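You operate a simulated robot arm through the tools that you are given. There is no shell and no other tool. Be economical: measure what you need, move in short steps, check, and stop when the job is done.

You are at the controls of a simulated robot arm. One attempt, no reset.

## Task
Give the tube in the ring press its black ring.
Fine: leave the dial at that colour and the tray pulled out with the tube in it; no ring on the other tubes.

The check looks at the end state, three seconds after you hand in, the way a careful person would. Anything else that was tipped, shoved, dropped, spilled or broken makes it a failure.

## Robot
A 6-joint arm with a two-finger parallel gripper, fixed in place. Base frame: the origin is at the foot of the arm, x ahead of it, y to its left, z up; the work surface is at about z = 76.6. Readings come in cm, degrees, newtons and seconds.
With the tool pointing down near the work surface it reaches from about 26 to 68 cm from the base axis. Its first joint turns from -66.0 to 66.0 degrees. Payload 2.9 kg.
Tool frame: the origin (TCP) lies between the finger pads and is the grasp point; the fingertips stand 3 cm ahead of it; z points along the fingers, y is the line along which they close. The gripper opens to 11 cm. The fingers are 2 cm wide and 1 cm thick; the gripper's body (4.8 by 11.2 cm) begins 5.5 cm behind the TCP.
Orientation is told as [roll, pitch, yaw] about the base's x, y, z axes, in that order, counted from this pose: with the fingers straight down and closing along the base's y, the tool's x points along the base's -x, its y along +y and its z along -z.

## Interface
- The arm moves only by the tool servo_tool. Its argument "commands" is a list of rows, each a list of 7 numbers: the shift along the base's x, y, z in units of 40 mm (1.0 is 40 mm), then the turn, a rotation vector about the base's x, y, z in units of 6 degrees (1.0 is 6 degrees), then the finger opening in mm, from 0 to 110. In form: [[x, y, z, ax, ay, az, hand], ...]. A call has 1 to 8 rows; each row shifts and turns the commanded pose from where the row before left it. A call with a number of a shift or a turn outside -1 to 1 is refused whole. Each row takes 0.2 s and may step no farther than 5 cm and 8.6 degrees from the row before; otherwise, or with a gripper value out of range, the whole call is refused. Where a pose cannot be reached the arm comes as near as it can. A force on the tool above 70 N (or 10 N above the force at the start of the call, whichever is more), or a blocked arm, ends the call early, and 0.2 s more pass. Each finger travels about 10.8 cm/s and halts on what it meets, pressing with about 39 N; the grip force reading is that of the motor and also rises with nothing between the fingers. The clock runs only during rows and for 0.2 s after the last one: add rows that do not move to give the fingers time. The reply holds the time, the measured pose of the TCP, the force on the tool along the base axes, the opening and the grip force, in the units named above and with some noise.
- Cameras (640 x 400 px; columns grow to the right, rows downward): "scene" is fixed at [5.64, 42.25, 137.33]; the picture's right is [-0.85, -0.52, 0.00], its down [-0.26, 0.42, -0.87] and it looks along [0.46, -0.74, -0.49] (base axes); focal length 353 px, centre (320, 200). "wrist" rides on the gripper at [7.2, 1.7, -10.3] in the tool frame; the picture's right is [-0.23, 0.97, 0.00], its down [-0.76, -0.18, -0.62] and it looks along [-0.61, -0.14, 0.78] (tool axes); focal length 222 px, centre (320, 200). There is no depth. A picture from a camera that has moved, and an enlarged one, comes with that camera's place and axes in the base frame and with its lens. The place of the scene camera against the robot may be out by one fixed shift of up to 2.5 cm in any direction.
- capture(camera): a new picture of that camera. The clock stands still meanwhile.
- enlarge(camera, box): a new picture of the part [left, top, right, bottom] of that camera's present view, enlarged. The clock stands still meanwhile.
- sign_off(): hands the job in; it is judged then, once.

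Work in short steps. Places have to be worked out from the pictures, the camera data and where the tool is seen: move nearer, look again, correct. Check each grasp and each placing, and mend what went wrong. You have 120 turns and 68 pictures in all, those below and enlarged ones among them. Open the gripper and draw the arm clear of the work before you hand the job in, unless the task says otherwise; then end with one line.

The tools are called after ">>>" by a JSON object that holds its "method" and its "body". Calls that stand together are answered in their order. servo_tool: Moves the arm, as the interface text tells. Its arguments: {"type":"object","properties":{"commands":{"type":"array"}},"required":["commands"]} The other tools are called the same way: capture (camera) takes a picture; enlarge (camera, box) takes an enlarged picture of a part of a camera's view; sign_off () hands the job in.

At the start:

```text
clock: 0.0
position: [37.3, -24.77, 119.22]
orientation: [0.0, 0.0, 0.0]
force: [-0.1, 0.5, 0.0]
finger_gap: 11.01
grip_force: 0.1
```

scene: 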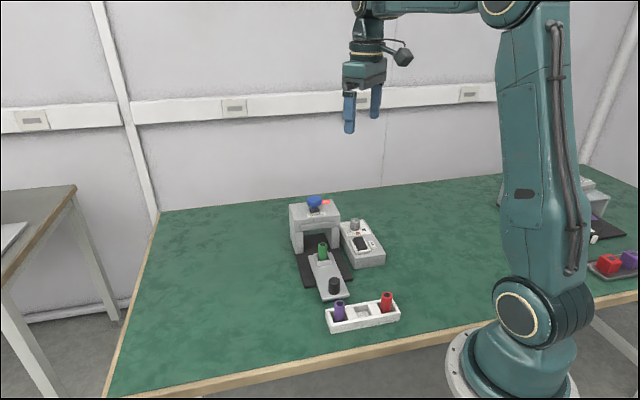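
wrist: 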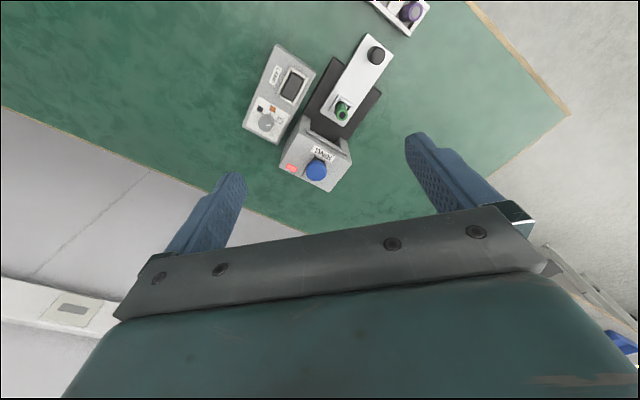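

The press with its tray, a selector box and a tube rack are in view. I'll enlarge them to read the labels.

>>> {"method": "enlarge", "body": {"camera": "scene", "box": [270, 180, 420, 340]}}

>>> {"method": "enlarge", "body": {"camera": "wrist", "box": [220, 0, 440, 200]}}

```text
2.50 times, centred on (345, 260) of scene
camera zoom: at [5.64, 42.25, 137.33], right [-0.85, -0.52, 0.0], down [-0.26, 0.42, -0.87], along [0.46, -0.74, -0.49], focal length 882 px, centre (258, 50)
```

zoom: 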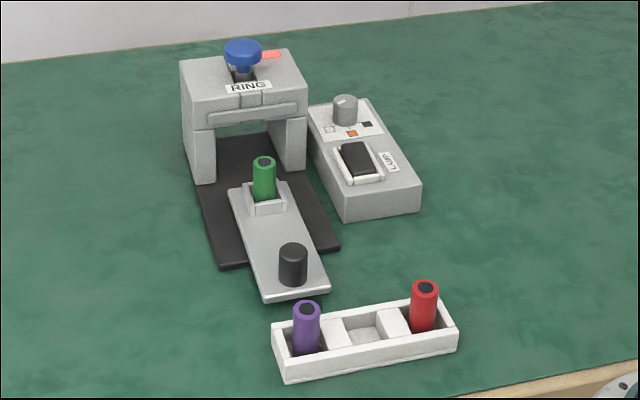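

```text
2.00 times, centred on (330, 100) of wrist
camera zoom: at [29.93, -22.98, 129.67], right [0.23, 0.97, 0.0], down [0.76, -0.18, 0.62], along [0.61, -0.14, -0.78], focal length 444 px, centre (300, 400)
```

zoom: 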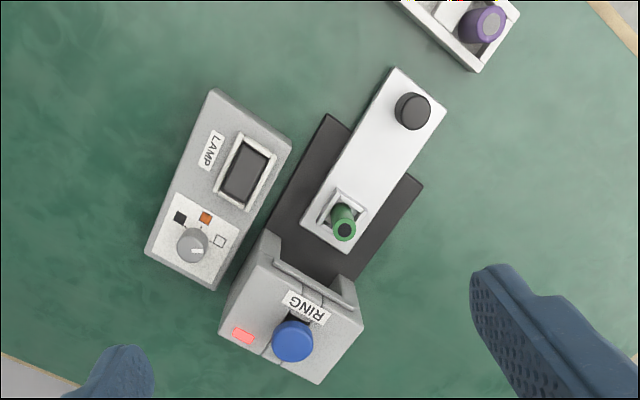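

The tray is out with the green tube in it, and the dial (black, orange and white marks) sits beside the lamp rocker. I put the dial at about (43.8, -38) and will move above it to look closer.

>>> {"method": "servo_tool", "body": {"commands": [[0.27, -0.55, -0.9, 0, 0, 0, 110], [0.27, -0.55, -0.9, 0, 0, 0, 110], [0.27, -0.55, -0.9, 0, 0, 0, 110], [0.27, -0.55, -0.9, 0, 0, 0, 110], [0.27, -0.55, -0.9, 0, 0, 0, 110], [0.27, -0.55, -0.9, 0, 0, 0, 110], [0, 0, 0, 0, 0, 0, 110]]}}

>>> {"method": "capture", "body": {"camera": "wrist"}}

>>> {"method": "capture", "body": {"camera": "scene"}}

```text
clock: 1.6
position: [43.6, -37.96, 97.56]
orientation: [0.0, -0.1, 0.0]
force: [-0.1, -0.4, 0.3]
finger_gap: 11.0
grip_force: 0.0
```

```text
63 pictures are left
camera wrist: at [36.32, -36.19, 107.99], right [0.23, 0.97, 0.0], down [0.76, -0.18, 0.62], along [0.61, -0.14, -0.78], focal length 222 px, centre (320, 200)
```

wrist: 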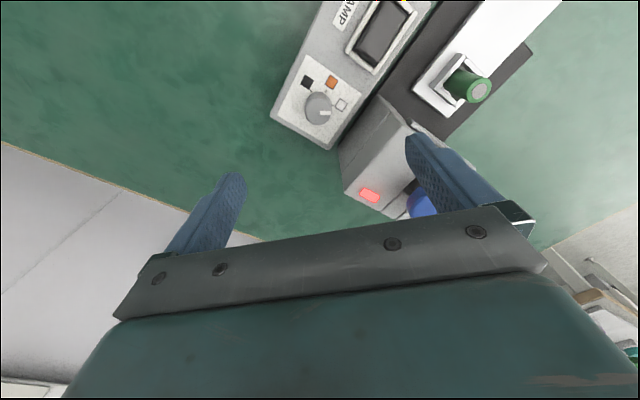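

```text
62 pictures are left
```

scene: 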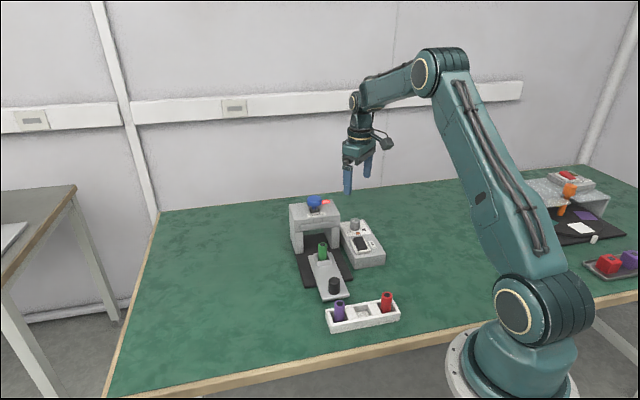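

Triangulating the two wrist views puts the dial at about (43.9, -38.1), z≈81. I'll enlarge it to read the pointer.

>>> {"method": "enlarge", "body": {"camera": "wrist", "box": [260, 60, 380, 135]}}

>>> {"method": "enlarge", "body": {"camera": "scene", "box": [285, 190, 395, 260]}}

```text
5.33 times, centred on (320, 98) of wrist
camera zoom: at [36.32, -36.19, 107.99], right [0.23, 0.97, 0.0], down [0.76, -0.18, 0.62], along [0.61, -0.14, -0.78], focal length 1185 px, centre (320, 747)
```

zoom: 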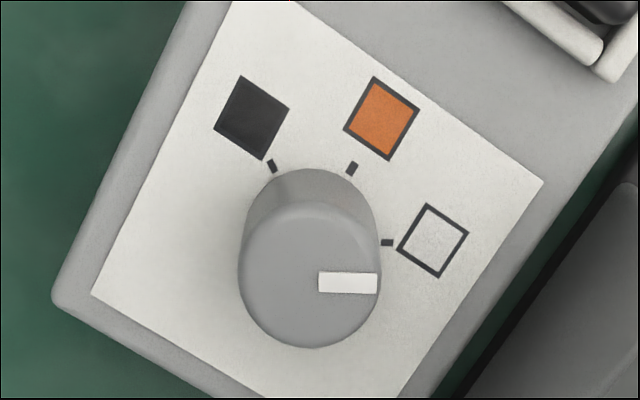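

```text
5.71 times, centred on (340, 225) of scene
camera zoom: at [5.64, 42.25, 137.33], right [-0.85, -0.52, 0.0], down [-0.26, 0.42, -0.87], along [0.46, -0.74, -0.49], focal length 2016 px, centre (206, 57)
```

zoom: 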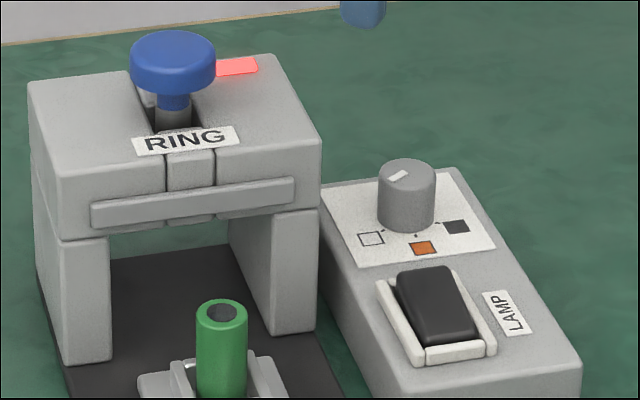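

The dial points at white, and black is about 110–120° counter-clockwise from there. I'll turn the gripper to -48° yaw first and narrow the fingers.

>>> {"method": "servo_tool", "body": {"commands": [[0, 0, 0, 0, 0, -1, 60], [0, 0, 0, 0, 0, -1, 60], [0, 0, 0, 0, 0, -1, 60], [0, 0, 0, 0, 0, -1, 60], [0, 0, 0, 0, 0, -1, 60], [0, 0, 0, 0, 0, -1, 60], [0, 0, 0, 0, 0, -1, 60], [0, 0, 0, 0, 0, -1, 60]]}}

>>> {"method": "servo_tool", "body": {"commands": [[0.06, -0.02, -0.7, 0, 0, 0, 60], [0, 0, -0.7, 0, 0, 0, 60], [0, 0, -0.7, 0, 0, 0, 60], [0, 0, 0, 0, 0, 0, 60]]}}

>>> {"method": "capture", "body": {"camera": "wrist"}}

>>> {"method": "enlarge", "body": {"camera": "scene", "box": [285, 150, 415, 260]}}

```text
clock: 3.4
position: [43.82, -38.04, 97.63]
orientation: [0.0, 0.0, -48.1]
force: [-0.8, -0.1, -0.7]
finger_gap: 6.0
grip_force: 0.1
```

```text
clock: 4.4
position: [43.91, -38.08, 89.31]
orientation: [0.0, -0.1, -48.1]
force: [-0.2, 0.5, -0.6]
finger_gap: 5.98
grip_force: 0.0
```

```text
59 pictures are left
camera wrist: at [40.32, -31.49, 99.67], right [0.88, 0.48, 0.0], down [0.38, -0.69, 0.62], along [0.3, -0.55, -0.78], focal length 222 px, centre (320, 200)
```

wrist: 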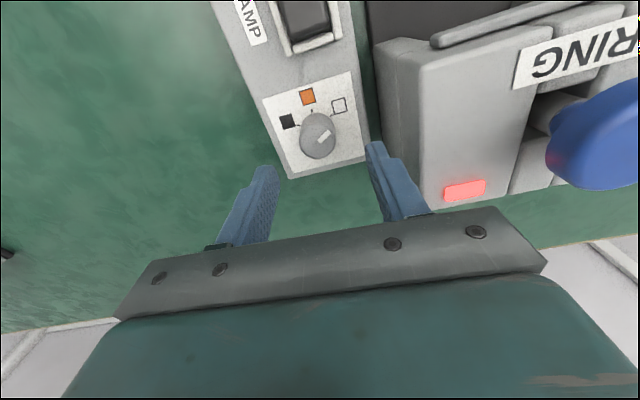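

```text
3.64 times, centred on (350, 205) of scene
camera zoom: at [5.64, 42.25, 137.33], right [-0.85, -0.52, 0.0], down [-0.26, 0.42, -0.87], along [0.46, -0.74, -0.49], focal length 1283 px, centre (211, 182)
```

zoom: 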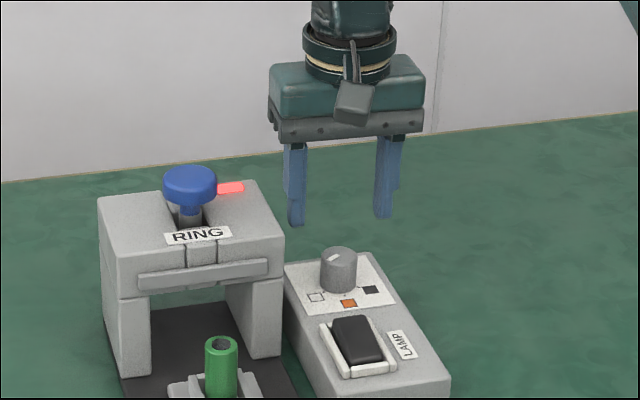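

The dial's place agrees between views. The press top comes out at z≈88.75, so the gripper body must stay above that; I need the dial's top height more exactly.

>>> {"method": "enlarge", "body": {"camera": "wrist", "box": [240, 70, 400, 190]}}

```text
3.33 times, centred on (320, 130) of wrist
camera zoom: at [40.32, -31.49, 99.67], right [0.88, 0.48, 0.0], down [0.38, -0.69, 0.62], along [0.3, -0.55, -0.78], focal length 740 px, centre (320, 433)
```

zoom: 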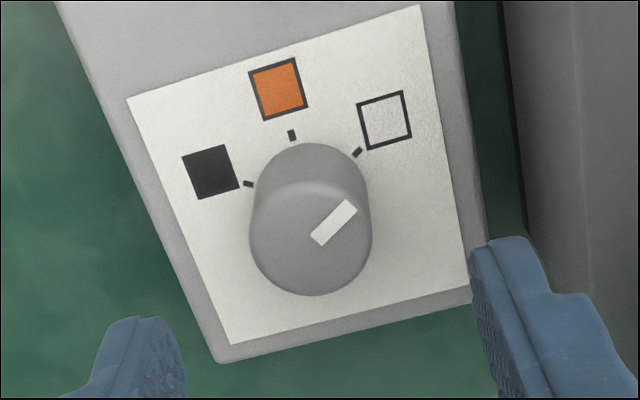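

The dial top is at about z=83.3, it is about 2.85 cm across, and its centre is near (43.7, -38.1). I'll descend to TCP z≈84.4, which keeps the body above the press, with the fingers at 40 mm.

>>> {"method": "servo_tool", "body": {"commands": [[-0.05, 0, -0.5, 0, 0, 0, 55], [0, 0, -0.5, 0, 0, 0, 50], [0, 0, -0.23, 0, 0, 0, 40], [0, 0, 0, 0, 0, 0, 40]]}}

>>> {"method": "capture", "body": {"camera": "wrist"}}

>>> {"method": "enlarge", "body": {"camera": "scene", "box": [285, 170, 395, 260]}}

```text
clock: 5.4
position: [43.9, -37.97, 84.23]
orientation: [0.0, -0.1, -48.1]
force: [-0.4, -0.1, -1.2]
finger_gap: 4.0
grip_force: 0.0
```

```text
56 pictures are left
camera wrist: at [40.14, -31.42, 94.72], right [0.88, 0.48, 0.0], down [0.38, -0.69, 0.62], along [0.3, -0.55, -0.78], focal length 222 px, centre (320, 200)
```

wrist: 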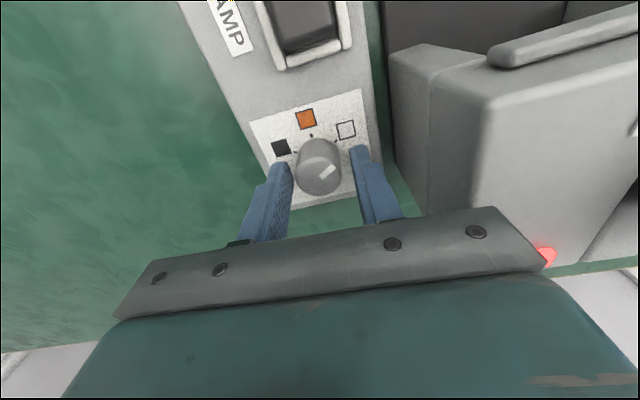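

```text
4.44 times, centred on (340, 215) of scene
camera zoom: at [5.64, 42.25, 137.33], right [-0.85, -0.52, 0.0], down [-0.26, 0.42, -0.87], along [0.46, -0.74, -0.49], focal length 1568 px, centre (231, 133)
```

zoom: 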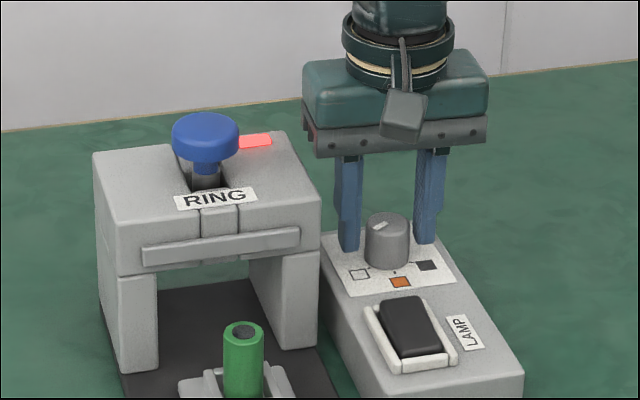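

The fingers straddle the dial and look centred, so I'll close them.

>>> {"method": "servo_tool", "body": {"commands": [[0, 0, 0, 0, 0, 0, 32], [0, 0, 0, 0, 0, 0, 26], [0, 0, 0, 0, 0, 0, 24]]}}

```text
clock: 6.2
position: [43.73, -37.99, 84.23]
orientation: [-0.1, 0.0, -48.1]
force: [-7.2, -7.2, -1.9]
finger_gap: 2.93
grip_force: 45.2
```

The dial is gripped at 2.93 cm with a small side load. I'll ease about 1 mm toward that load and begin turning counter-clockwise.

>>> {"method": "servo_tool", "body": {"commands": [[-0.02, -0.02, 0, 0, 0, 0, 24], [0, 0, 0, 0, 0, 1, 24], [0, 0, 0, 0, 0, 1, 24]]}}

>>> {"method": "capture", "body": {"camera": "wrist"}}

```text
clock: 7.0
position: [43.71, -38.05, 84.32]
orientation: [0.1, 0.0, -35.9]
force: [-7.3, -4.1, -0.9]
finger_gap: 2.99
grip_force: 44.9
```

```text
54 pictures are left
camera wrist: at [38.74, -32.44, 94.73], right [0.76, 0.66, 0.0], down [0.51, -0.59, 0.62], along [0.41, -0.47, -0.78], focal length 222 px, centre (320, 200)
```

wrist: 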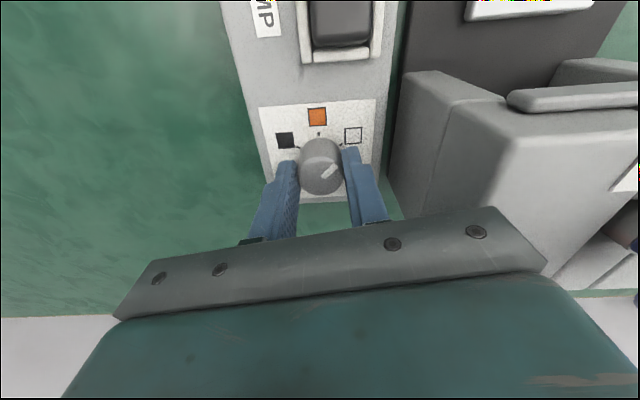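

The pointer keeps its place in the gripper's view while the panel turns, so the dial is following. I'll continue turning.

>>> {"method": "servo_tool", "body": {"commands": [[-0.02, -0.01, 0, 0, 0, 1, 24], [0, 0, 0, 0, 0, 1, 24], [0, 0, 0, 0, 0, 1, 24], [0, 0, 0, 0, 0, 1, 24], [0, 0, 0, 0, 0, 1, 24], [0, 0, 0, 0, 0, 1, 24], [0, 0, 0, 0, 0, 1, 24], [0, 0, 0, 0, 0, 1, 24]]}}

>>> {"method": "capture", "body": {"camera": "wrist"}}

```text
clock: 8.8
position: [43.7, -38.14, 84.22]
orientation: [-0.1, -0.2, 12.1]
force: [5.3, -13.5, -3.4]
finger_gap: 2.97
grip_force: 45.3
```

```text
53 pictures are left
camera wrist: at [36.12, -38.01, 94.71], right [0.02, 1.0, 0.0], down [0.78, -0.01, 0.62], along [0.62, -0.01, -0.78], focal length 222 px, centre (320, 200)
```

wrist: 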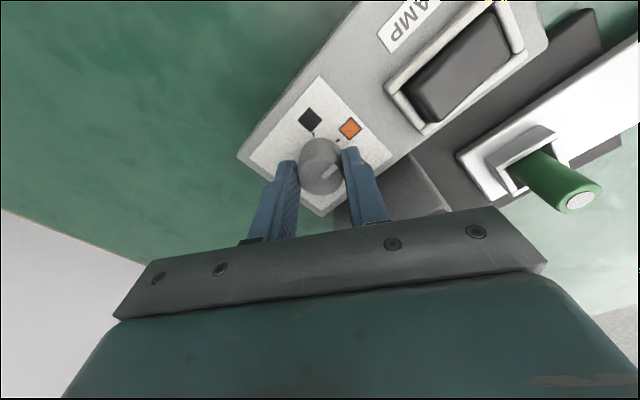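

The dial has turned about 60° and sits just short of orange. I'll ease the side load and turn another 48°.

>>> {"method": "servo_tool", "body": {"commands": [[0.0, -0.03, 0, 0, 0, 0.5, 24], [0, 0, 0, 0, 0, 1, 24], [0, 0, 0, 0, 0, 1, 24], [0, 0, 0, 0, 0, 1, 24], [0, 0, 0, 0, 0, 1, 24], [0, 0, 0, 0, 0, 1, 24], [0, 0, 0, 0, 0, 1, 24], [0, 0, 0, 0, 0, 1, 24]]}}

>>> {"method": "enlarge", "body": {"camera": "wrist", "box": [240, 80, 400, 200]}}

>>> {"method": "enlarge", "body": {"camera": "scene", "box": [285, 170, 395, 260]}}

```text
clock: 10.6
position: [43.72, -38.29, 84.36]
orientation: [-0.2, 0.0, 57.0]
force: [13.8, -14.3, -6.3]
finger_gap: 2.95
grip_force: 45.1
```

```text
3.33 times, centred on (320, 140) of wrist
camera zoom: at [38.26, -43.41, 94.73], right [-0.69, 0.72, 0.0], down [0.56, 0.54, 0.62], along [0.45, 0.43, -0.78], focal length 740 px, centre (320, 400)
```

zoom: 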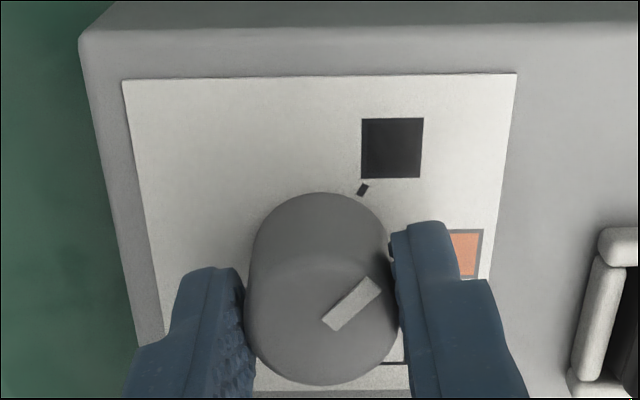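

```text
4.44 times, centred on (340, 215) of scene
camera zoom: at [5.68, 42.21, 137.34], right [-0.85, -0.52, 0.0], down [-0.26, 0.42, -0.87], along [0.46, -0.74, -0.49], focal length 1568 px, centre (231, 133)
```

zoom: 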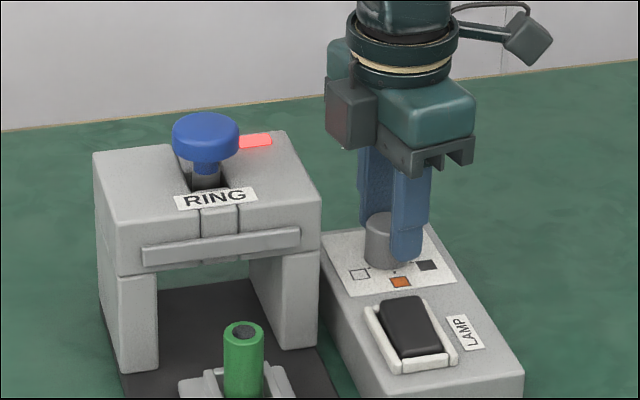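

The pointer is about 17° short of the black tick. I'll relieve the side load and turn those 17°.

>>> {"method": "servo_tool", "body": {"commands": [[0.03, -0.02, 0, 0, 0, 0.9, 24], [0, 0, 0, 0, 0, 1, 24], [0, 0, 0, 0, 0, 0.9, 24]]}}

>>> {"method": "enlarge", "body": {"camera": "wrist", "box": [240, 80, 400, 200]}}

```text
clock: 11.4
position: [43.87, -38.41, 84.36]
orientation: [-0.1, 0.1, 73.9]
force: [8.3, -9.4, -1.3]
finger_gap: 2.97
grip_force: 44.8
```

```text
3.33 times, centred on (320, 140) of wrist
camera zoom: at [40.05, -44.77, 94.74], right [-0.87, 0.49, 0.0], down [0.38, 0.68, 0.62], along [0.3, 0.54, -0.78], focal length 740 px, centre (320, 400)
```

zoom: 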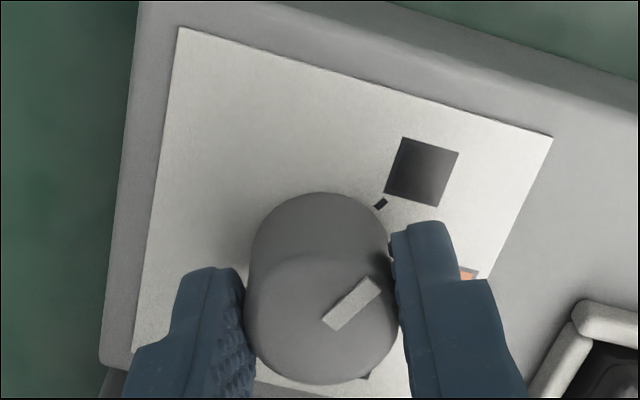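

The pointer and the black tick now line up. I'll open the fingers and rise.

>>> {"method": "servo_tool", "body": {"commands": [[0, 0, 0, 0, 0, 0, 36], [0, 0, 0, 0, 0, 0, 50], [0, 0, 0.2, 0, 0, 0, 50], [0, 0, 1, 0, 0, 0, 50], [0, 0, 1, 0, 0, 0, 50], [0, 0, 1, 0, 0, 0, 50], [0, 0, 0, 0, 0, 0, 50]]}}

>>> {"method": "capture", "body": {"camera": "wrist"}}

>>> {"method": "enlarge", "body": {"camera": "scene", "box": [270, 180, 420, 340]}}

```text
clock: 13.0
position: [43.79, -38.35, 97.14]
orientation: [0.0, 0.0, 73.8]
force: [0.4, 0.0, 0.3]
finger_gap: 5.02
grip_force: 0.0
```

```text
49 pictures are left
camera wrist: at [40.1, -44.82, 107.57], right [-0.87, 0.49, 0.0], down [0.38, 0.68, 0.62], along [0.3, 0.54, -0.78], focal length 222 px, centre (320, 200)
```

wrist: 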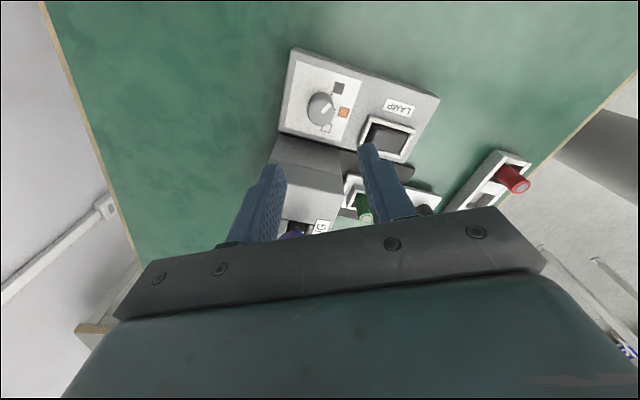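

```text
2.50 times, centred on (345, 260) of scene
camera zoom: at [5.64, 42.25, 137.33], right [-0.85, -0.52, 0.0], down [-0.26, 0.42, -0.87], along [0.46, -0.74, -0.49], focal length 882 px, centre (258, 50)
```

zoom: 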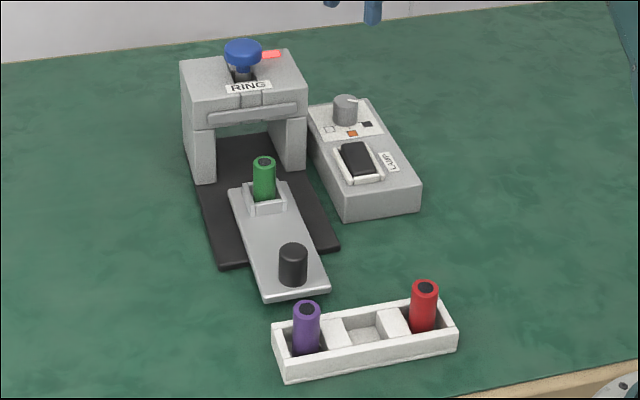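

The dial reads black. Next is the tray handle near (36.6, -13.8): I'll fly over at height while turning to yaw about -46°, which puts the finger line across the tray's axis and the camera on the far side from the press.

>>> {"method": "servo_tool", "body": {"commands": [[-0.09, 0.1, 0.5, 0, 0, -1, 60], [-0.09, 0.3, 0.5, 0, 0, -1, 60], [-0.09, 0.3, 0, 0, 0, -1, 60], [-0.09, 0.3, 0, 0, 0, -1, 60], [-0.09, 0.3, 0, 0, 0, -1, 60], [-0.09, 0.3, 0, 0, 0, -1, 60], [-0.09, 0.3, 0, 0, 0, -1, 60], [-0.09, 0.3, 0, 0, 0, -1, 60]]}}

>>> {"method": "servo_tool", "body": {"commands": [[-0.09, 0.32, 0, 0, 0, -1, 60], [-0.09, 0.32, 0, 0, 0, -1, 60], [-0.09, 0.32, 0, 0, 0, -1, 60], [-0.09, 0.32, 0, 0, 0, -1, 60], [-0.09, 0.32, 0, 0, 0, -1, 60], [-0.09, 0.32, 0, 0, 0, -1, 60], [-0.09, 0.32, 0, 0, 0, -1, 60], [-0.09, 0.32, 0, 0, 0, -1, 60]]}}

>>> {"method": "servo_tool", "body": {"commands": [[-0.09, 0.32, -0.3, 0, 0, -1, 60], [-0.09, 0.32, -0.3, 0, 0, -1, 60], [-0.09, 0.32, -0.3, 0, 0, -1, 60], [-0.09, 0.32, -0.3, 0, 0, -1, 60], [0, 0, 0, 0, 0, 0, 60]]}}

>>> {"method": "capture", "body": {"camera": "wrist"}}

```text
clock: 14.8
position: [40.83, -29.5, 101.16]
orientation: [0.0, -0.1, 25.6]
force: [0.0, 1.2, -0.1]
finger_gap: 6.0
grip_force: 0.1
```

```text
clock: 16.6
position: [38.09, -19.28, 101.13]
orientation: [0.0, 0.1, -22.3]
force: [-0.1, 0.1, 0.5]
finger_gap: 6.0
grip_force: 0.1
```

```text
clock: 17.8
position: [36.55, -14.19, 96.24]
orientation: [-0.1, 0.0, -46.3]
force: [0.8, -0.3, 0.2]
finger_gap: 6.0
grip_force: 0.1
```

```text
47 pictures are left
camera wrist: at [32.67, -7.65, 106.72], right [0.86, 0.51, 0.0], down [0.4, -0.67, 0.62], along [0.32, -0.54, -0.78], focal length 222 px, centre (320, 200)
```

wrist: 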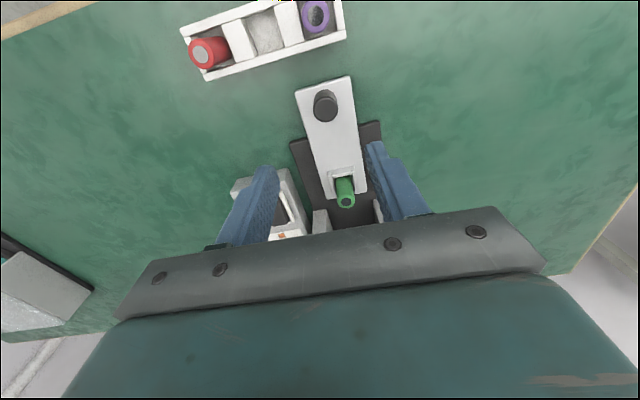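

The handle is ahead and in view. I'll enlarge to refine its height and the tray's axis.

>>> {"method": "enlarge", "body": {"camera": "wrist", "box": [240, 70, 420, 215]}}

>>> {"method": "enlarge", "body": {"camera": "scene", "box": [280, 230, 370, 310]}}

```text
2.76 times, centred on (330, 142) of wrist
camera zoom: at [32.67, -7.65, 106.72], right [0.86, 0.51, 0.0], down [0.4, -0.67, 0.62], along [0.32, -0.54, -0.78], focal length 613 px, centre (292, 359)
```

zoom: 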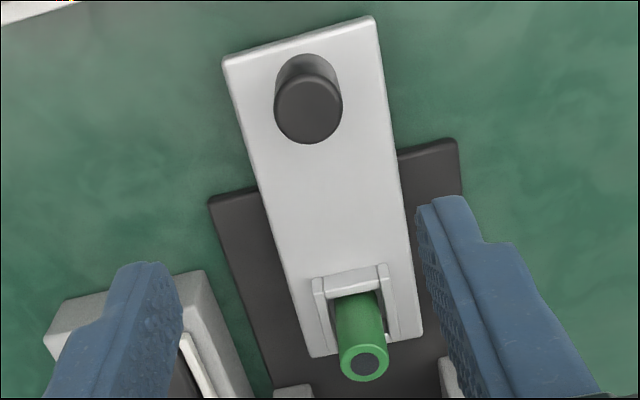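

```text
5.00 times, centred on (325, 270) of scene
camera zoom: at [5.64, 42.25, 137.33], right [-0.85, -0.52, 0.0], down [-0.26, 0.42, -0.87], along [0.46, -0.74, -0.49], focal length 1764 px, centre (295, -150)
```

zoom: 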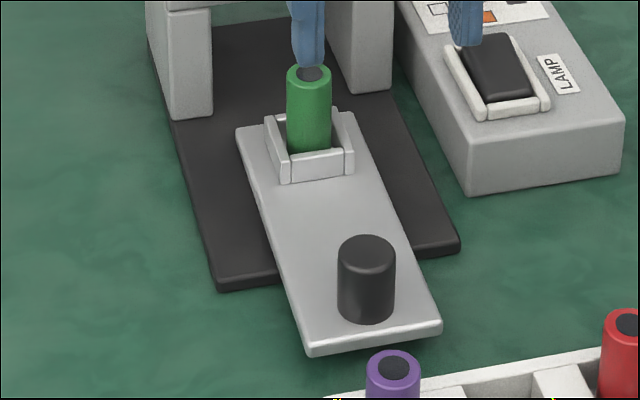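

The tray axis runs at about -44.7°, and the handle is near (36.9, -13.9) with its top near z≈81. I'll come down partway over it and check.

>>> {"method": "servo_tool", "body": {"commands": [[0.09, 0.08, -0.7, 0, 0, 0.22, 60], [0, 0, -0.9, 0, 0, 0, 60], [0, 0, -0.9, 0, 0, 0, 60], [0, 0, 0, 0, 0, 0, 60]]}}

>>> {"method": "capture", "body": {"camera": "wrist"}}

>>> {"method": "enlarge", "body": {"camera": "scene", "box": [270, 210, 390, 310]}}

```text
clock: 18.8
position: [36.99, -13.84, 86.42]
orientation: [-0.1, -0.1, -44.9]
force: [-1.5, 0.2, -1.1]
finger_gap: 6.0
grip_force: 0.1
```

```text
44 pictures are left
camera wrist: at [32.85, -7.54, 96.74], right [0.85, 0.53, 0.0], down [0.41, -0.66, 0.62], along [0.33, -0.53, -0.78], focal length 222 px, centre (320, 200)
```

wrist: 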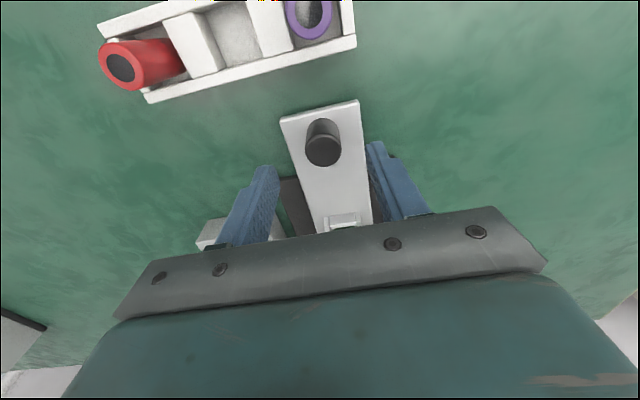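

```text
4.00 times, centred on (330, 260) of scene
camera zoom: at [5.64, 42.25, 137.33], right [-0.85, -0.52, 0.0], down [-0.26, 0.42, -0.87], along [0.46, -0.74, -0.49], focal length 1412 px, centre (280, -40)
```

zoom: 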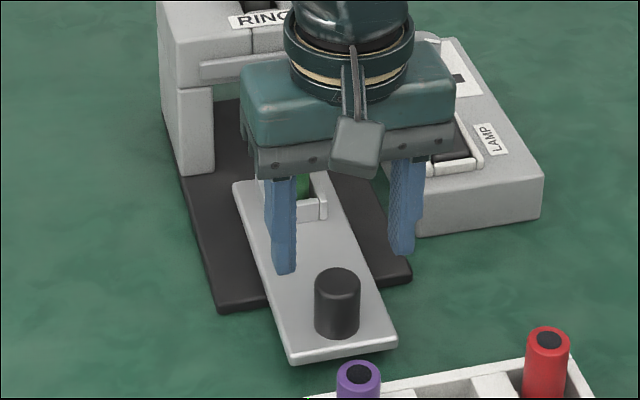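

The handle reads as (37.1, -13.6), so I'll shift about 2 mm and lower to TCP z≈82.4 with the fingers at 45 mm.

>>> {"method": "servo_tool", "body": {"commands": [[0.03, 0.05, -0.4, 0, 0, 0, 55], [0, 0, -0.4, 0, 0, 0, 50], [0, 0, -0.2, 0, 0, 0, 42], [0, 0, 0, 0, 0, 0, 42]]}}

>>> {"method": "capture", "body": {"camera": "wrist"}}

>>> {"method": "enlarge", "body": {"camera": "scene", "box": [270, 210, 390, 310]}}

```text
clock: 19.8
position: [37.13, -13.75, 82.35]
orientation: [0.0, 0.0, -44.8]
force: [-0.6, -0.1, 0.4]
finger_gap: 4.22
grip_force: 0.0
```

```text
42 pictures are left
camera wrist: at [33.0, -7.31, 92.75], right [0.85, 0.53, 0.0], down [0.41, -0.66, 0.62], along [0.33, -0.53, -0.78], focal length 222 px, centre (320, 200)
```

wrist: 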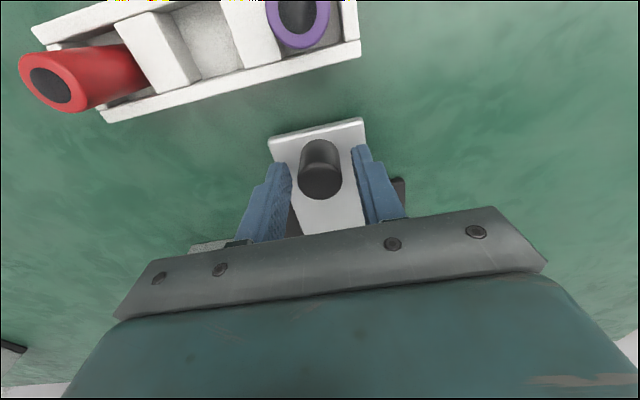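

```text
4.00 times, centred on (330, 260) of scene
camera zoom: at [5.64, 42.25, 137.33], right [-0.85, -0.52, 0.0], down [-0.26, 0.42, -0.87], along [0.46, -0.74, -0.49], focal length 1412 px, centre (280, -40)
```

zoom: 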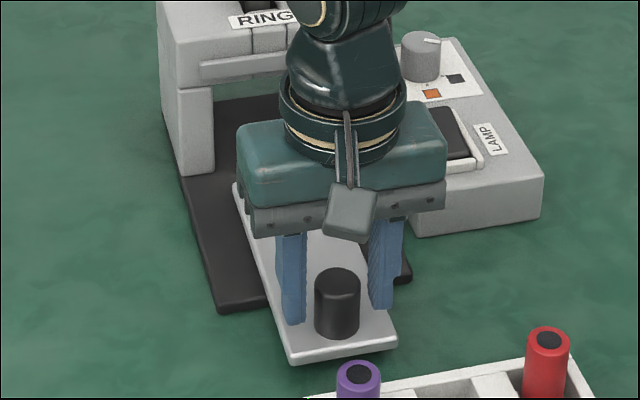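

Well centred. Closing on the handle.

>>> {"method": "servo_tool", "body": {"commands": [[0, 0, 0, 0, 0, 0, 32], [0, 0, 0, 0, 0, 0, 24], [0, 0, 0, 0, 0, 0, 22]]}}

```text
clock: 20.6
position: [36.9, -13.72, 82.45]
orientation: [0.0, 0.1, -44.8]
force: [-2.7, -3.2, -1.5]
finger_gap: 2.74
grip_force: 45.2
```

Gripped at 2.74 cm. I'll push the tray in along (0.711, -0.703) in 1.5 cm steps and watch the force.

>>> {"method": "servo_tool", "body": {"commands": [[0.13, -0.13, 0, 0, 0, 0, 22], [0.27, -0.265, 0, 0, 0, 0, 22], [0.27, -0.265, 0, 0, 0, 0, 22], [0.27, -0.265, 0, 0, 0, 0, 22]]}}

>>> {"method": "enlarge", "body": {"camera": "scene", "box": [270, 180, 400, 310]}}

```text
clock: 21.6
position: [40.67, -17.35, 82.34]
orientation: [-0.1, 0.1, -45.0]
force: [-9.3, -8.8, -0.3]
finger_gap: 2.68
grip_force: 45.2
```

```text
3.08 times, centred on (335, 245) of scene
camera zoom: at [5.62, 42.23, 137.33], right [-0.85, -0.52, 0.0], down [-0.26, 0.42, -0.87], along [0.46, -0.74, -0.49], focal length 1086 px, centre (274, 62)
```

zoom: 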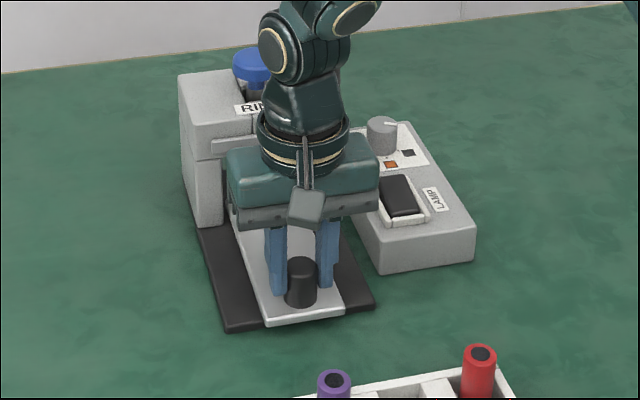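

The tray has moved 5.2 cm freely. I'll relieve the small side load and push further.

>>> {"method": "servo_tool", "body": {"commands": [[0.2, -0.22, 0, 0, 0, 0, 22], [0.27, -0.265, 0, 0, 0, 0, 22], [0.2, -0.2, 0, 0, 0, 0, 22]]}}

>>> {"method": "enlarge", "body": {"camera": "scene", "box": [270, 180, 400, 310]}}

```text
clock: 22.4
position: [43.43, -20.05, 82.22]
orientation: [0.1, 0.1, -44.9]
force: [-10.2, -9.1, 2.8]
finger_gap: 2.69
grip_force: 44.8
```

```text
3.08 times, centred on (335, 245) of scene
camera zoom: at [5.62, 42.23, 137.34], right [-0.85, -0.52, 0.0], down [-0.26, 0.42, -0.87], along [0.46, -0.74, -0.49], focal length 1086 px, centre (274, 62)
```

zoom: 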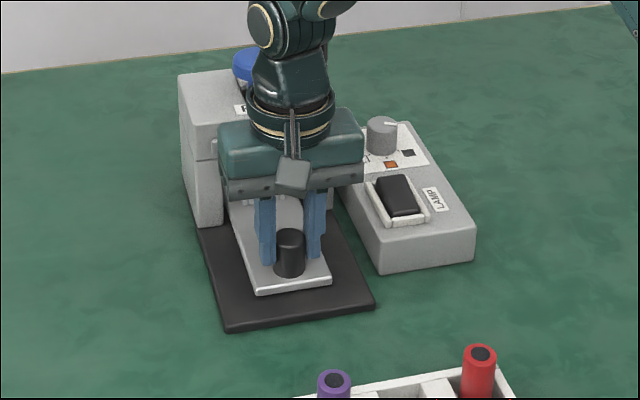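

About 9 cm in, and by my estimate 2 cm remain. I'll go in smaller steps until it meets the stop.

>>> {"method": "servo_tool", "body": {"commands": [[0.06, -0.12, 0, 0, 0, 0, 22], [0.1, -0.1, 0, 0, 0, 0, 22], [0.1, -0.1, 0, 0, 0, 0, 22]]}}

```text
clock: 23.2
position: [44.2, -20.8, 82.41]
orientation: [0.0, 0.8, -44.5]
force: [-19.7, 23.7, 13.0]
finger_gap: 2.74
grip_force: 44.6
```

There is about 31 N of resistance along the axis after 10.2 cm of travel, which is likely the stop. I'll look at it.

>>> {"method": "enlarge", "body": {"camera": "scene", "box": [270, 180, 400, 310]}}

>>> {"method": "capture", "body": {"camera": "wrist"}}

```text
3.08 times, centred on (335, 245) of scene
camera zoom: at [5.58, 42.31, 137.31], right [-0.85, -0.52, 0.0], down [-0.26, 0.42, -0.87], along [0.46, -0.74, -0.49], focal length 1086 px, centre (274, 62)
```

zoom: 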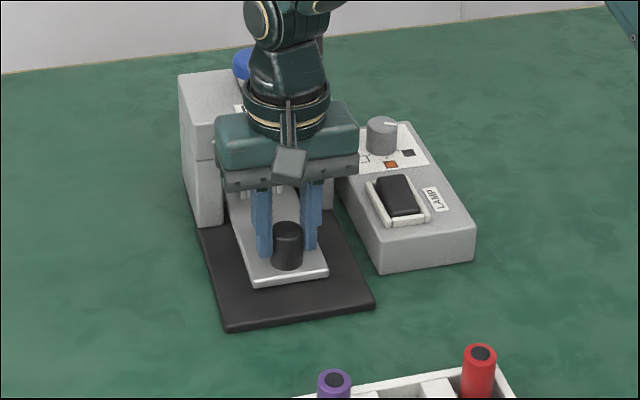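

```text
37 pictures are left
camera wrist: at [40.26, -14.68, 92.79], right [0.84, 0.54, 0.0], down [0.42, -0.67, 0.61], along [0.33, -0.52, -0.79], focal length 222 px, centre (320, 200)
```

wrist: 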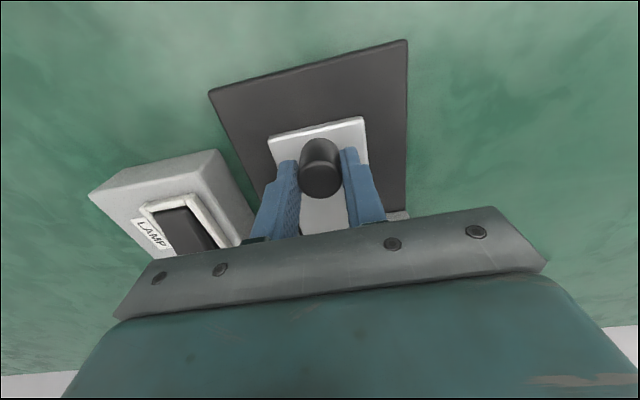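

The press hasn't shifted, so this looks like the end stop. I'll release, rise and check the tube's place and the lamp.

>>> {"method": "servo_tool", "body": {"commands": [[-0.03, 0.03, 0, 0, 0, 0, 32], [0, 0, 0, 0, 0, 0, 50], [0, 0, 0.5, 0, 0, 0, 50], [-0.2, 0.2, 0.9, 0, 0, 0, 50], [-0.3, 0.3, 0.9, 0, 0, 0, 50], [-0.3, 0.3, 0.9, 0, 0, 0, 30], [-0.3, 0.3, 0.5, 0, 0, 0, 10], [0, 0, 0, 0, 0, 0, 0]]}}

>>> {"method": "enlarge", "body": {"camera": "scene", "box": [270, 180, 400, 310]}}

>>> {"method": "capture", "body": {"camera": "wrist"}}

```text
clock: 25.0
position: [39.95, -16.82, 97.08]
orientation: [0.0, 0.0, -44.9]
force: [-0.9, -0.9, 0.0]
finger_gap: 0.0
grip_force: 38.1
```

```text
3.08 times, centred on (335, 245) of scene
camera zoom: at [5.64, 42.25, 137.33], right [-0.85, -0.52, 0.0], down [-0.26, 0.42, -0.87], along [0.46, -0.74, -0.49], focal length 1086 px, centre (274, 62)
```

zoom: 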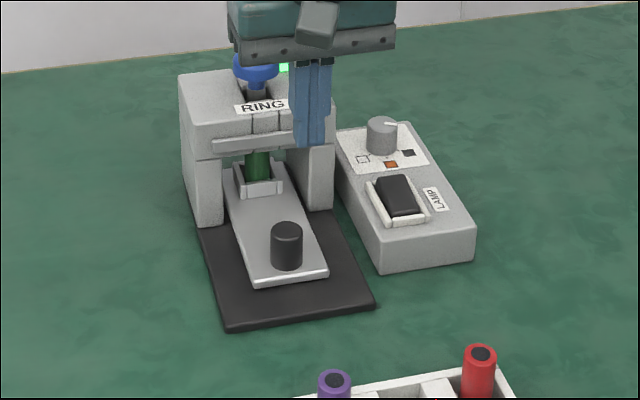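

```text
35 pictures are left
camera wrist: at [35.89, -10.48, 107.52], right [0.85, 0.53, 0.0], down [0.41, -0.66, 0.62], along [0.33, -0.53, -0.78], focal length 222 px, centre (320, 200)
```

wrist: 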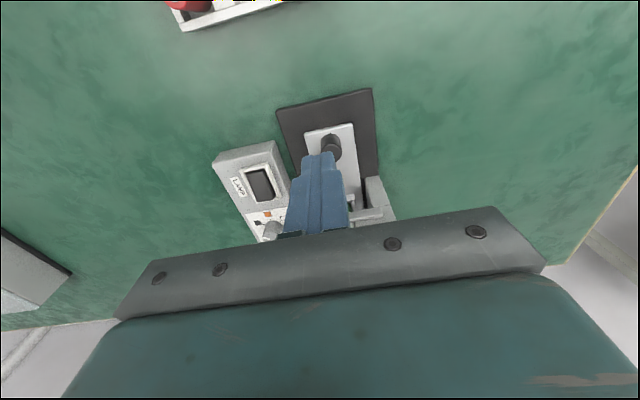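

The lamp on the press is green, so the tray is seated. Now I'll move the closed fingers above the blue plunger, at about (53.3, -29), and look.

>>> {"method": "servo_tool", "body": {"commands": [[0, 0, 0.9, 0, 0, 0, 0], [0.65, -0.6, 0.3, 0, 0, 0, 0], [0.65, -0.6, 0, 0, 0, 0, 0], [0.65, -0.6, 0, 0, 0, 0, 0], [0.65, -0.6, 0, 0, 0, 0, 0], [0.65, -0.6, 0, 0, 0, 0, 0], [0, 0, 0, 0, 0, 0, 0]]}}

>>> {"method": "capture", "body": {"camera": "wrist"}}

>>> {"method": "enlarge", "body": {"camera": "scene", "box": [270, 150, 400, 260]}}

```text
clock: 26.6
position: [52.99, -29.0, 101.84]
orientation: [0.0, -0.1, -44.9]
force: [-0.7, 0.0, -1.0]
finger_gap: 0.0
grip_force: 37.6
```

```text
34 pictures are left
camera wrist: at [48.92, -22.57, 112.3], right [0.85, 0.53, 0.0], down [0.41, -0.66, 0.62], along [0.33, -0.53, -0.78], focal length 222 px, centre (320, 200)
```

wrist: 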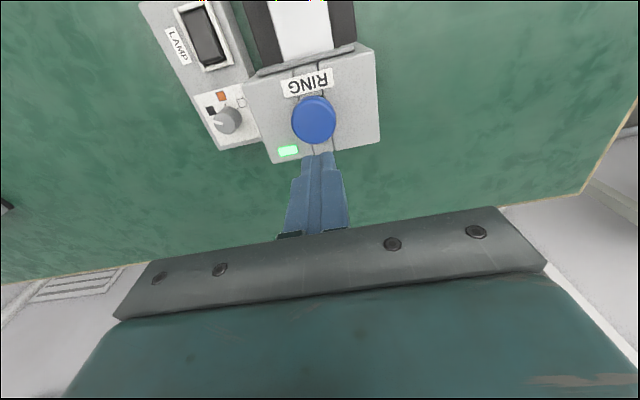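

```text
3.64 times, centred on (335, 205) of scene
camera zoom: at [5.65, 42.25, 137.33], right [-0.85, -0.52, 0.0], down [-0.26, 0.42, -0.87], along [0.46, -0.74, -0.49], focal length 1283 px, centre (266, 182)
```

zoom: 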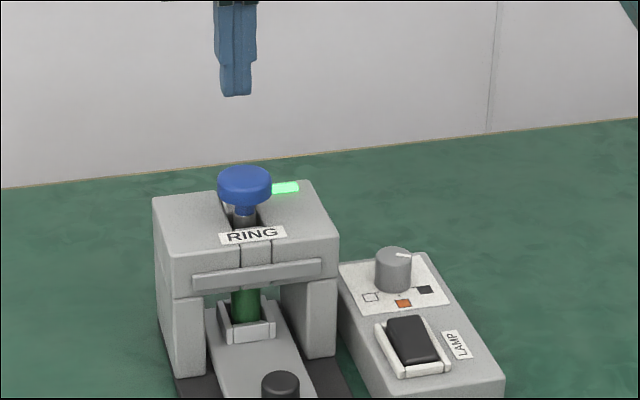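

Two rays agree on the plunger at (52.0, -28.8), with its top near z≈93.5. I'll shift over it and come down slowly.

>>> {"method": "servo_tool", "body": {"commands": [[-0.25, 0.05, 0, 0, 0, 0, 0], [0, 0, -0.6, 0, 0, 0, 0], [0, 0, -0.3, 0, 0, 0, 0], [0, 0, 0, 0, 0, 0, 0]]}}

>>> {"method": "enlarge", "body": {"camera": "scene", "box": [290, 160, 360, 220]}}

>>> {"method": "capture", "body": {"camera": "wrist"}}

```text
clock: 27.6
position: [51.91, -28.71, 98.31]
orientation: [-0.1, 0.0, -44.9]
force: [0.3, 0.4, -0.2]
finger_gap: 0.01
grip_force: 37.8
```

```text
6.67 times, centred on (325, 190) of scene
camera zoom: at [5.64, 42.25, 137.33], right [-0.85, -0.52, 0.0], down [-0.26, 0.42, -0.87], along [0.46, -0.74, -0.49], focal length 2352 px, centre (287, 267)
```

zoom: 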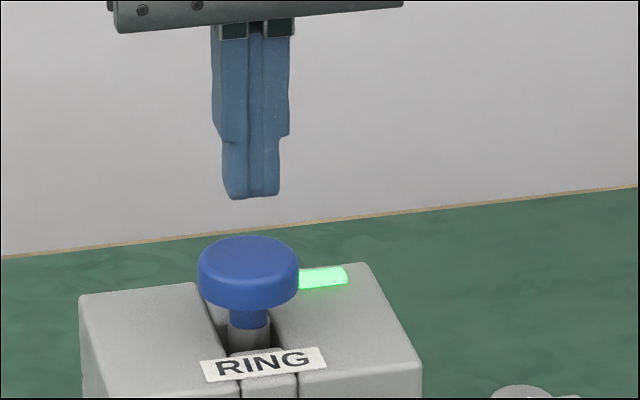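

```text
31 pictures are left
camera wrist: at [47.92, -22.35, 108.72], right [0.85, 0.53, 0.0], down [0.41, -0.66, 0.62], along [0.33, -0.53, -0.78], focal length 222 px, centre (320, 200)
```

wrist: 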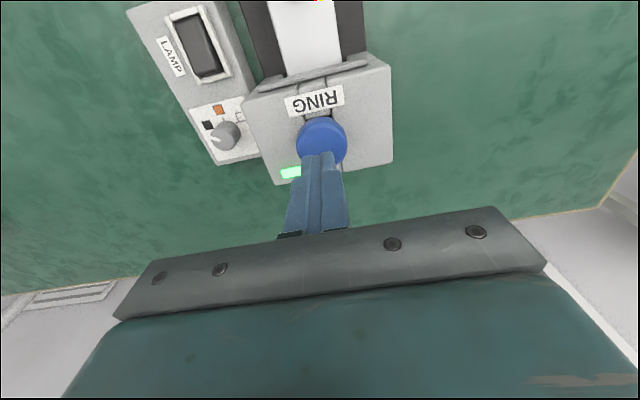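

Aligned. I'll descend until contact and then press, watching the vertical force.

>>> {"method": "servo_tool", "body": {"commands": [[0, 0.04, -0.4, 0, 0, 0, 0], [0, 0, -0.2, 0, 0, 0, 0], [0, 0, -0.1, 0, 0, 0, 0]]}}

>>> {"method": "servo_tool", "body": {"commands": [[0, 0, -0.1, 0, 0, 0, 0], [0, 0, -0.1, 0, 0, 0, 0]]}}

>>> {"method": "enlarge", "body": {"camera": "scene", "box": [290, 160, 360, 260]}}

```text
clock: 28.4
position: [52.13, -28.55, 95.52]
orientation: [0.0, 0.0, -44.9]
force: [-0.3, -0.7, -0.3]
finger_gap: 0.01
grip_force: 37.6
```

```text
clock: 29.0
position: [51.97, -28.46, 94.82]
orientation: [-0.1, 0.0, -44.9]
force: [-0.3, -0.2, 1.9]
finger_gap: 0.0
grip_force: 37.5
```

```text
4.00 times, centred on (325, 210) of scene
camera zoom: at [5.64, 42.25, 137.33], right [-0.85, -0.52, 0.0], down [-0.26, 0.42, -0.87], along [0.46, -0.74, -0.49], focal length 1412 px, centre (300, 160)
```

zoom: 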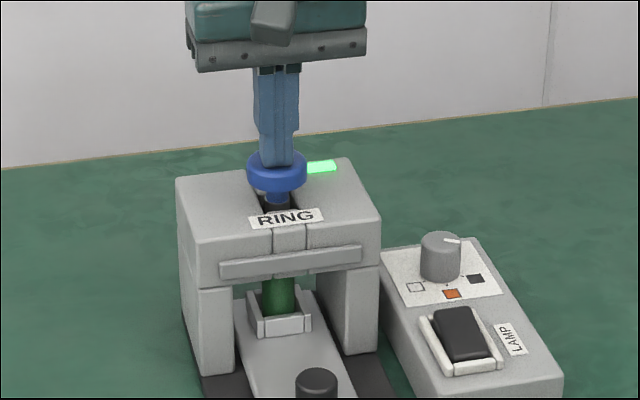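

The fingertips are just touching the knob. I'll keep pressing in 4 mm steps.

>>> {"method": "servo_tool", "body": {"commands": [[0, 0, -0.1, 0, 0, 0, 0], [0, 0, -0.1, 0, 0, 0, 0], [0, 0, -0.1, 0, 0, 0, 0]]}}

>>> {"method": "enlarge", "body": {"camera": "scene", "box": [290, 160, 360, 260]}}

```text
clock: 29.8
position: [52.0, -28.48, 93.74]
orientation: [0.2, -0.1, -44.9]
force: [-3.5, 1.5, 16.0]
finger_gap: 0.03
grip_force: 37.5
```

```text
4.00 times, centred on (325, 210) of scene
camera zoom: at [5.61, 42.27, 137.32], right [-0.85, -0.52, 0.0], down [-0.26, 0.42, -0.87], along [0.46, -0.74, -0.49], focal length 1412 px, centre (300, 160)
```

zoom: 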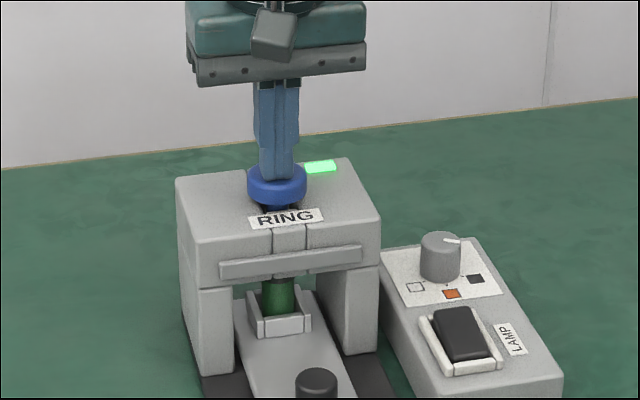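

The plunger is moving down on its spring (16 N). Continuing.

>>> {"method": "servo_tool", "body": {"commands": [[0, 0, -0.1, 0, 0, 0, 0], [0, 0, -0.1, 0, 0, 0, 0], [0, 0, -0.1, 0, 0, 0, 0]]}}

>>> {"method": "enlarge", "body": {"camera": "scene", "box": [290, 160, 360, 260]}}

```text
clock: 30.5
position: [52.12, -28.51, 93.7]
orientation: [0.2, -0.4, -44.8]
force: [-4.9, 3.1, 12.1]
finger_gap: 0.0
grip_force: 37.5
stopped in row 3: the force on the tool passed its limit (the readings are from after the stop); the commanded pose is now the measured one
```

```text
4.00 times, centred on (325, 210) of scene
camera zoom: at [5.61, 42.27, 137.32], right [-0.85, -0.52, 0.0], down [-0.26, 0.42, -0.87], along [0.46, -0.74, -0.49], focal length 1412 px, centre (300, 160)
```

zoom: 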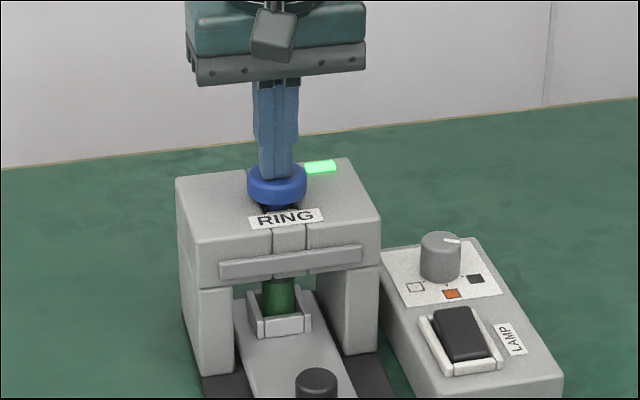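

The plunger reached its hard stop after about 1.1 cm. I'll let it up and check the result.

>>> {"method": "servo_tool", "body": {"commands": [[0, 0, 0.2, 0, 0, 0, 0], [0, 0, 0.5, 0, 0, 0, 0], [0, 0, 0.8, 0, 0, 0, 0], [0, 0, 0.5, 0, 0, 0, 0], [0, 0, 0, 0, 0, 0, 0]]}}

>>> {"method": "enlarge", "body": {"camera": "scene", "box": [290, 180, 360, 260]}}

```text
clock: 31.7
position: [52.07, -28.47, 101.64]
orientation: [0.0, -0.4, -44.9]
force: [0.3, -0.2, -0.6]
finger_gap: 0.01
grip_force: 38.0
```

```text
5.00 times, centred on (325, 220) of scene
camera zoom: at [5.64, 42.25, 137.33], right [-0.85, -0.52, 0.0], down [-0.26, 0.42, -0.87], along [0.46, -0.74, -0.49], focal length 1764 px, centre (295, 100)
```

zoom: 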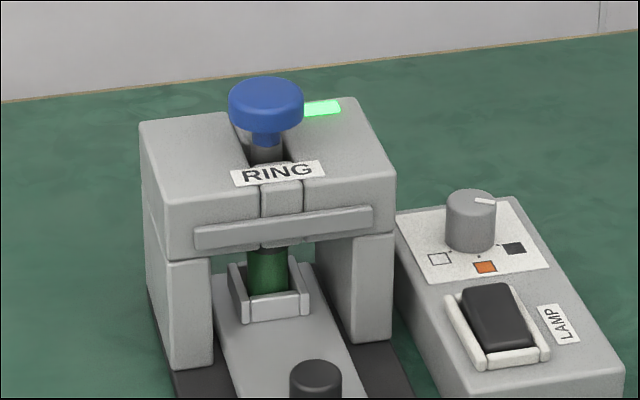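

The plunger is back up and the tube is still hidden under the press. I'll go back over the handle, expected at about (44.2, -20.8), to pull the tray out.

>>> {"method": "servo_tool", "body": {"commands": [[-0.4, 0.4, 0, 0, 0, 0, 50], [-0.55, 0.5, 0, 0, 0, 0, 50], [-0.55, 0.5, 0, 0, 0, 0, 50], [-0.48, 0.53, 0, 0, 0, 0, 55], [0, 0, -0.9, 0, 0, 0, 55], [0, 0, -0.9, 0, 0, 0, 55], [0, 0, -0.9, 0, 0, 0, 55], [0, 0, -0.6, 0, 0, 0, 55]]}}

>>> {"method": "capture", "body": {"camera": "wrist"}}

>>> {"method": "enlarge", "body": {"camera": "scene", "box": [270, 180, 400, 310]}}

```text
clock: 33.5
position: [44.23, -20.78, 88.26]
orientation: [0.2, -0.5, -44.9]
force: [-0.1, -0.4, -0.1]
finger_gap: 5.48
grip_force: 0.1
```

```text
26 pictures are left
camera wrist: at [40.12, -14.36, 98.72], right [0.85, 0.53, 0.0], down [0.41, -0.66, 0.63], along [0.34, -0.53, -0.78], focal length 222 px, centre (320, 200)
```

wrist: 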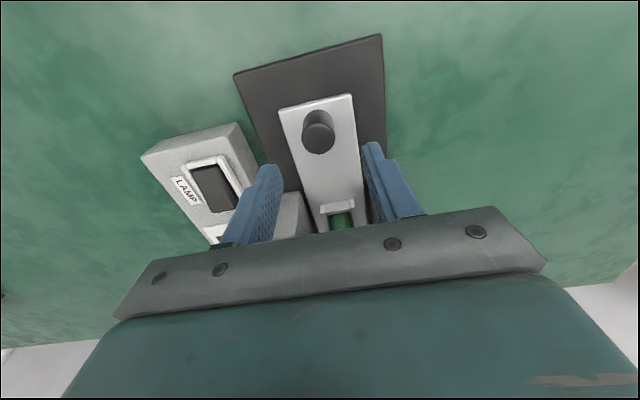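

```text
3.08 times, centred on (335, 245) of scene
camera zoom: at [5.64, 42.25, 137.33], right [-0.85, -0.52, 0.0], down [-0.26, 0.42, -0.87], along [0.46, -0.74, -0.49], focal length 1086 px, centre (274, 62)
```

zoom: 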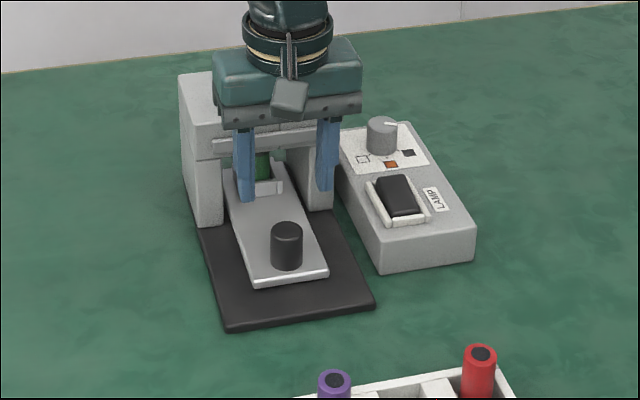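

The handle is at about (44.0, -20.5). I'll shift 2–3 mm, lower and grip.

>>> {"method": "servo_tool", "body": {"commands": [[-0.05, 0.06, -0.5, 0, 0, 0, 55], [0, 0, -0.5, 0, 0, 0, 50], [0, 0, -0.46, 0, 0, 0, 42], [0, 0, 0, 0, 0, 0, 36], [0, 0, 0, 0, 0, 0, 28], [0, 0, 0, 0, 0, 0, 22], [0, 0, 0, 0, 0, 0, 22]]}}

```text
clock: 35.1
position: [43.92, -20.74, 82.58]
orientation: [0.0, -0.4, -44.9]
force: [-7.9, -7.8, -1.2]
finger_gap: 2.71
grip_force: 44.5
```

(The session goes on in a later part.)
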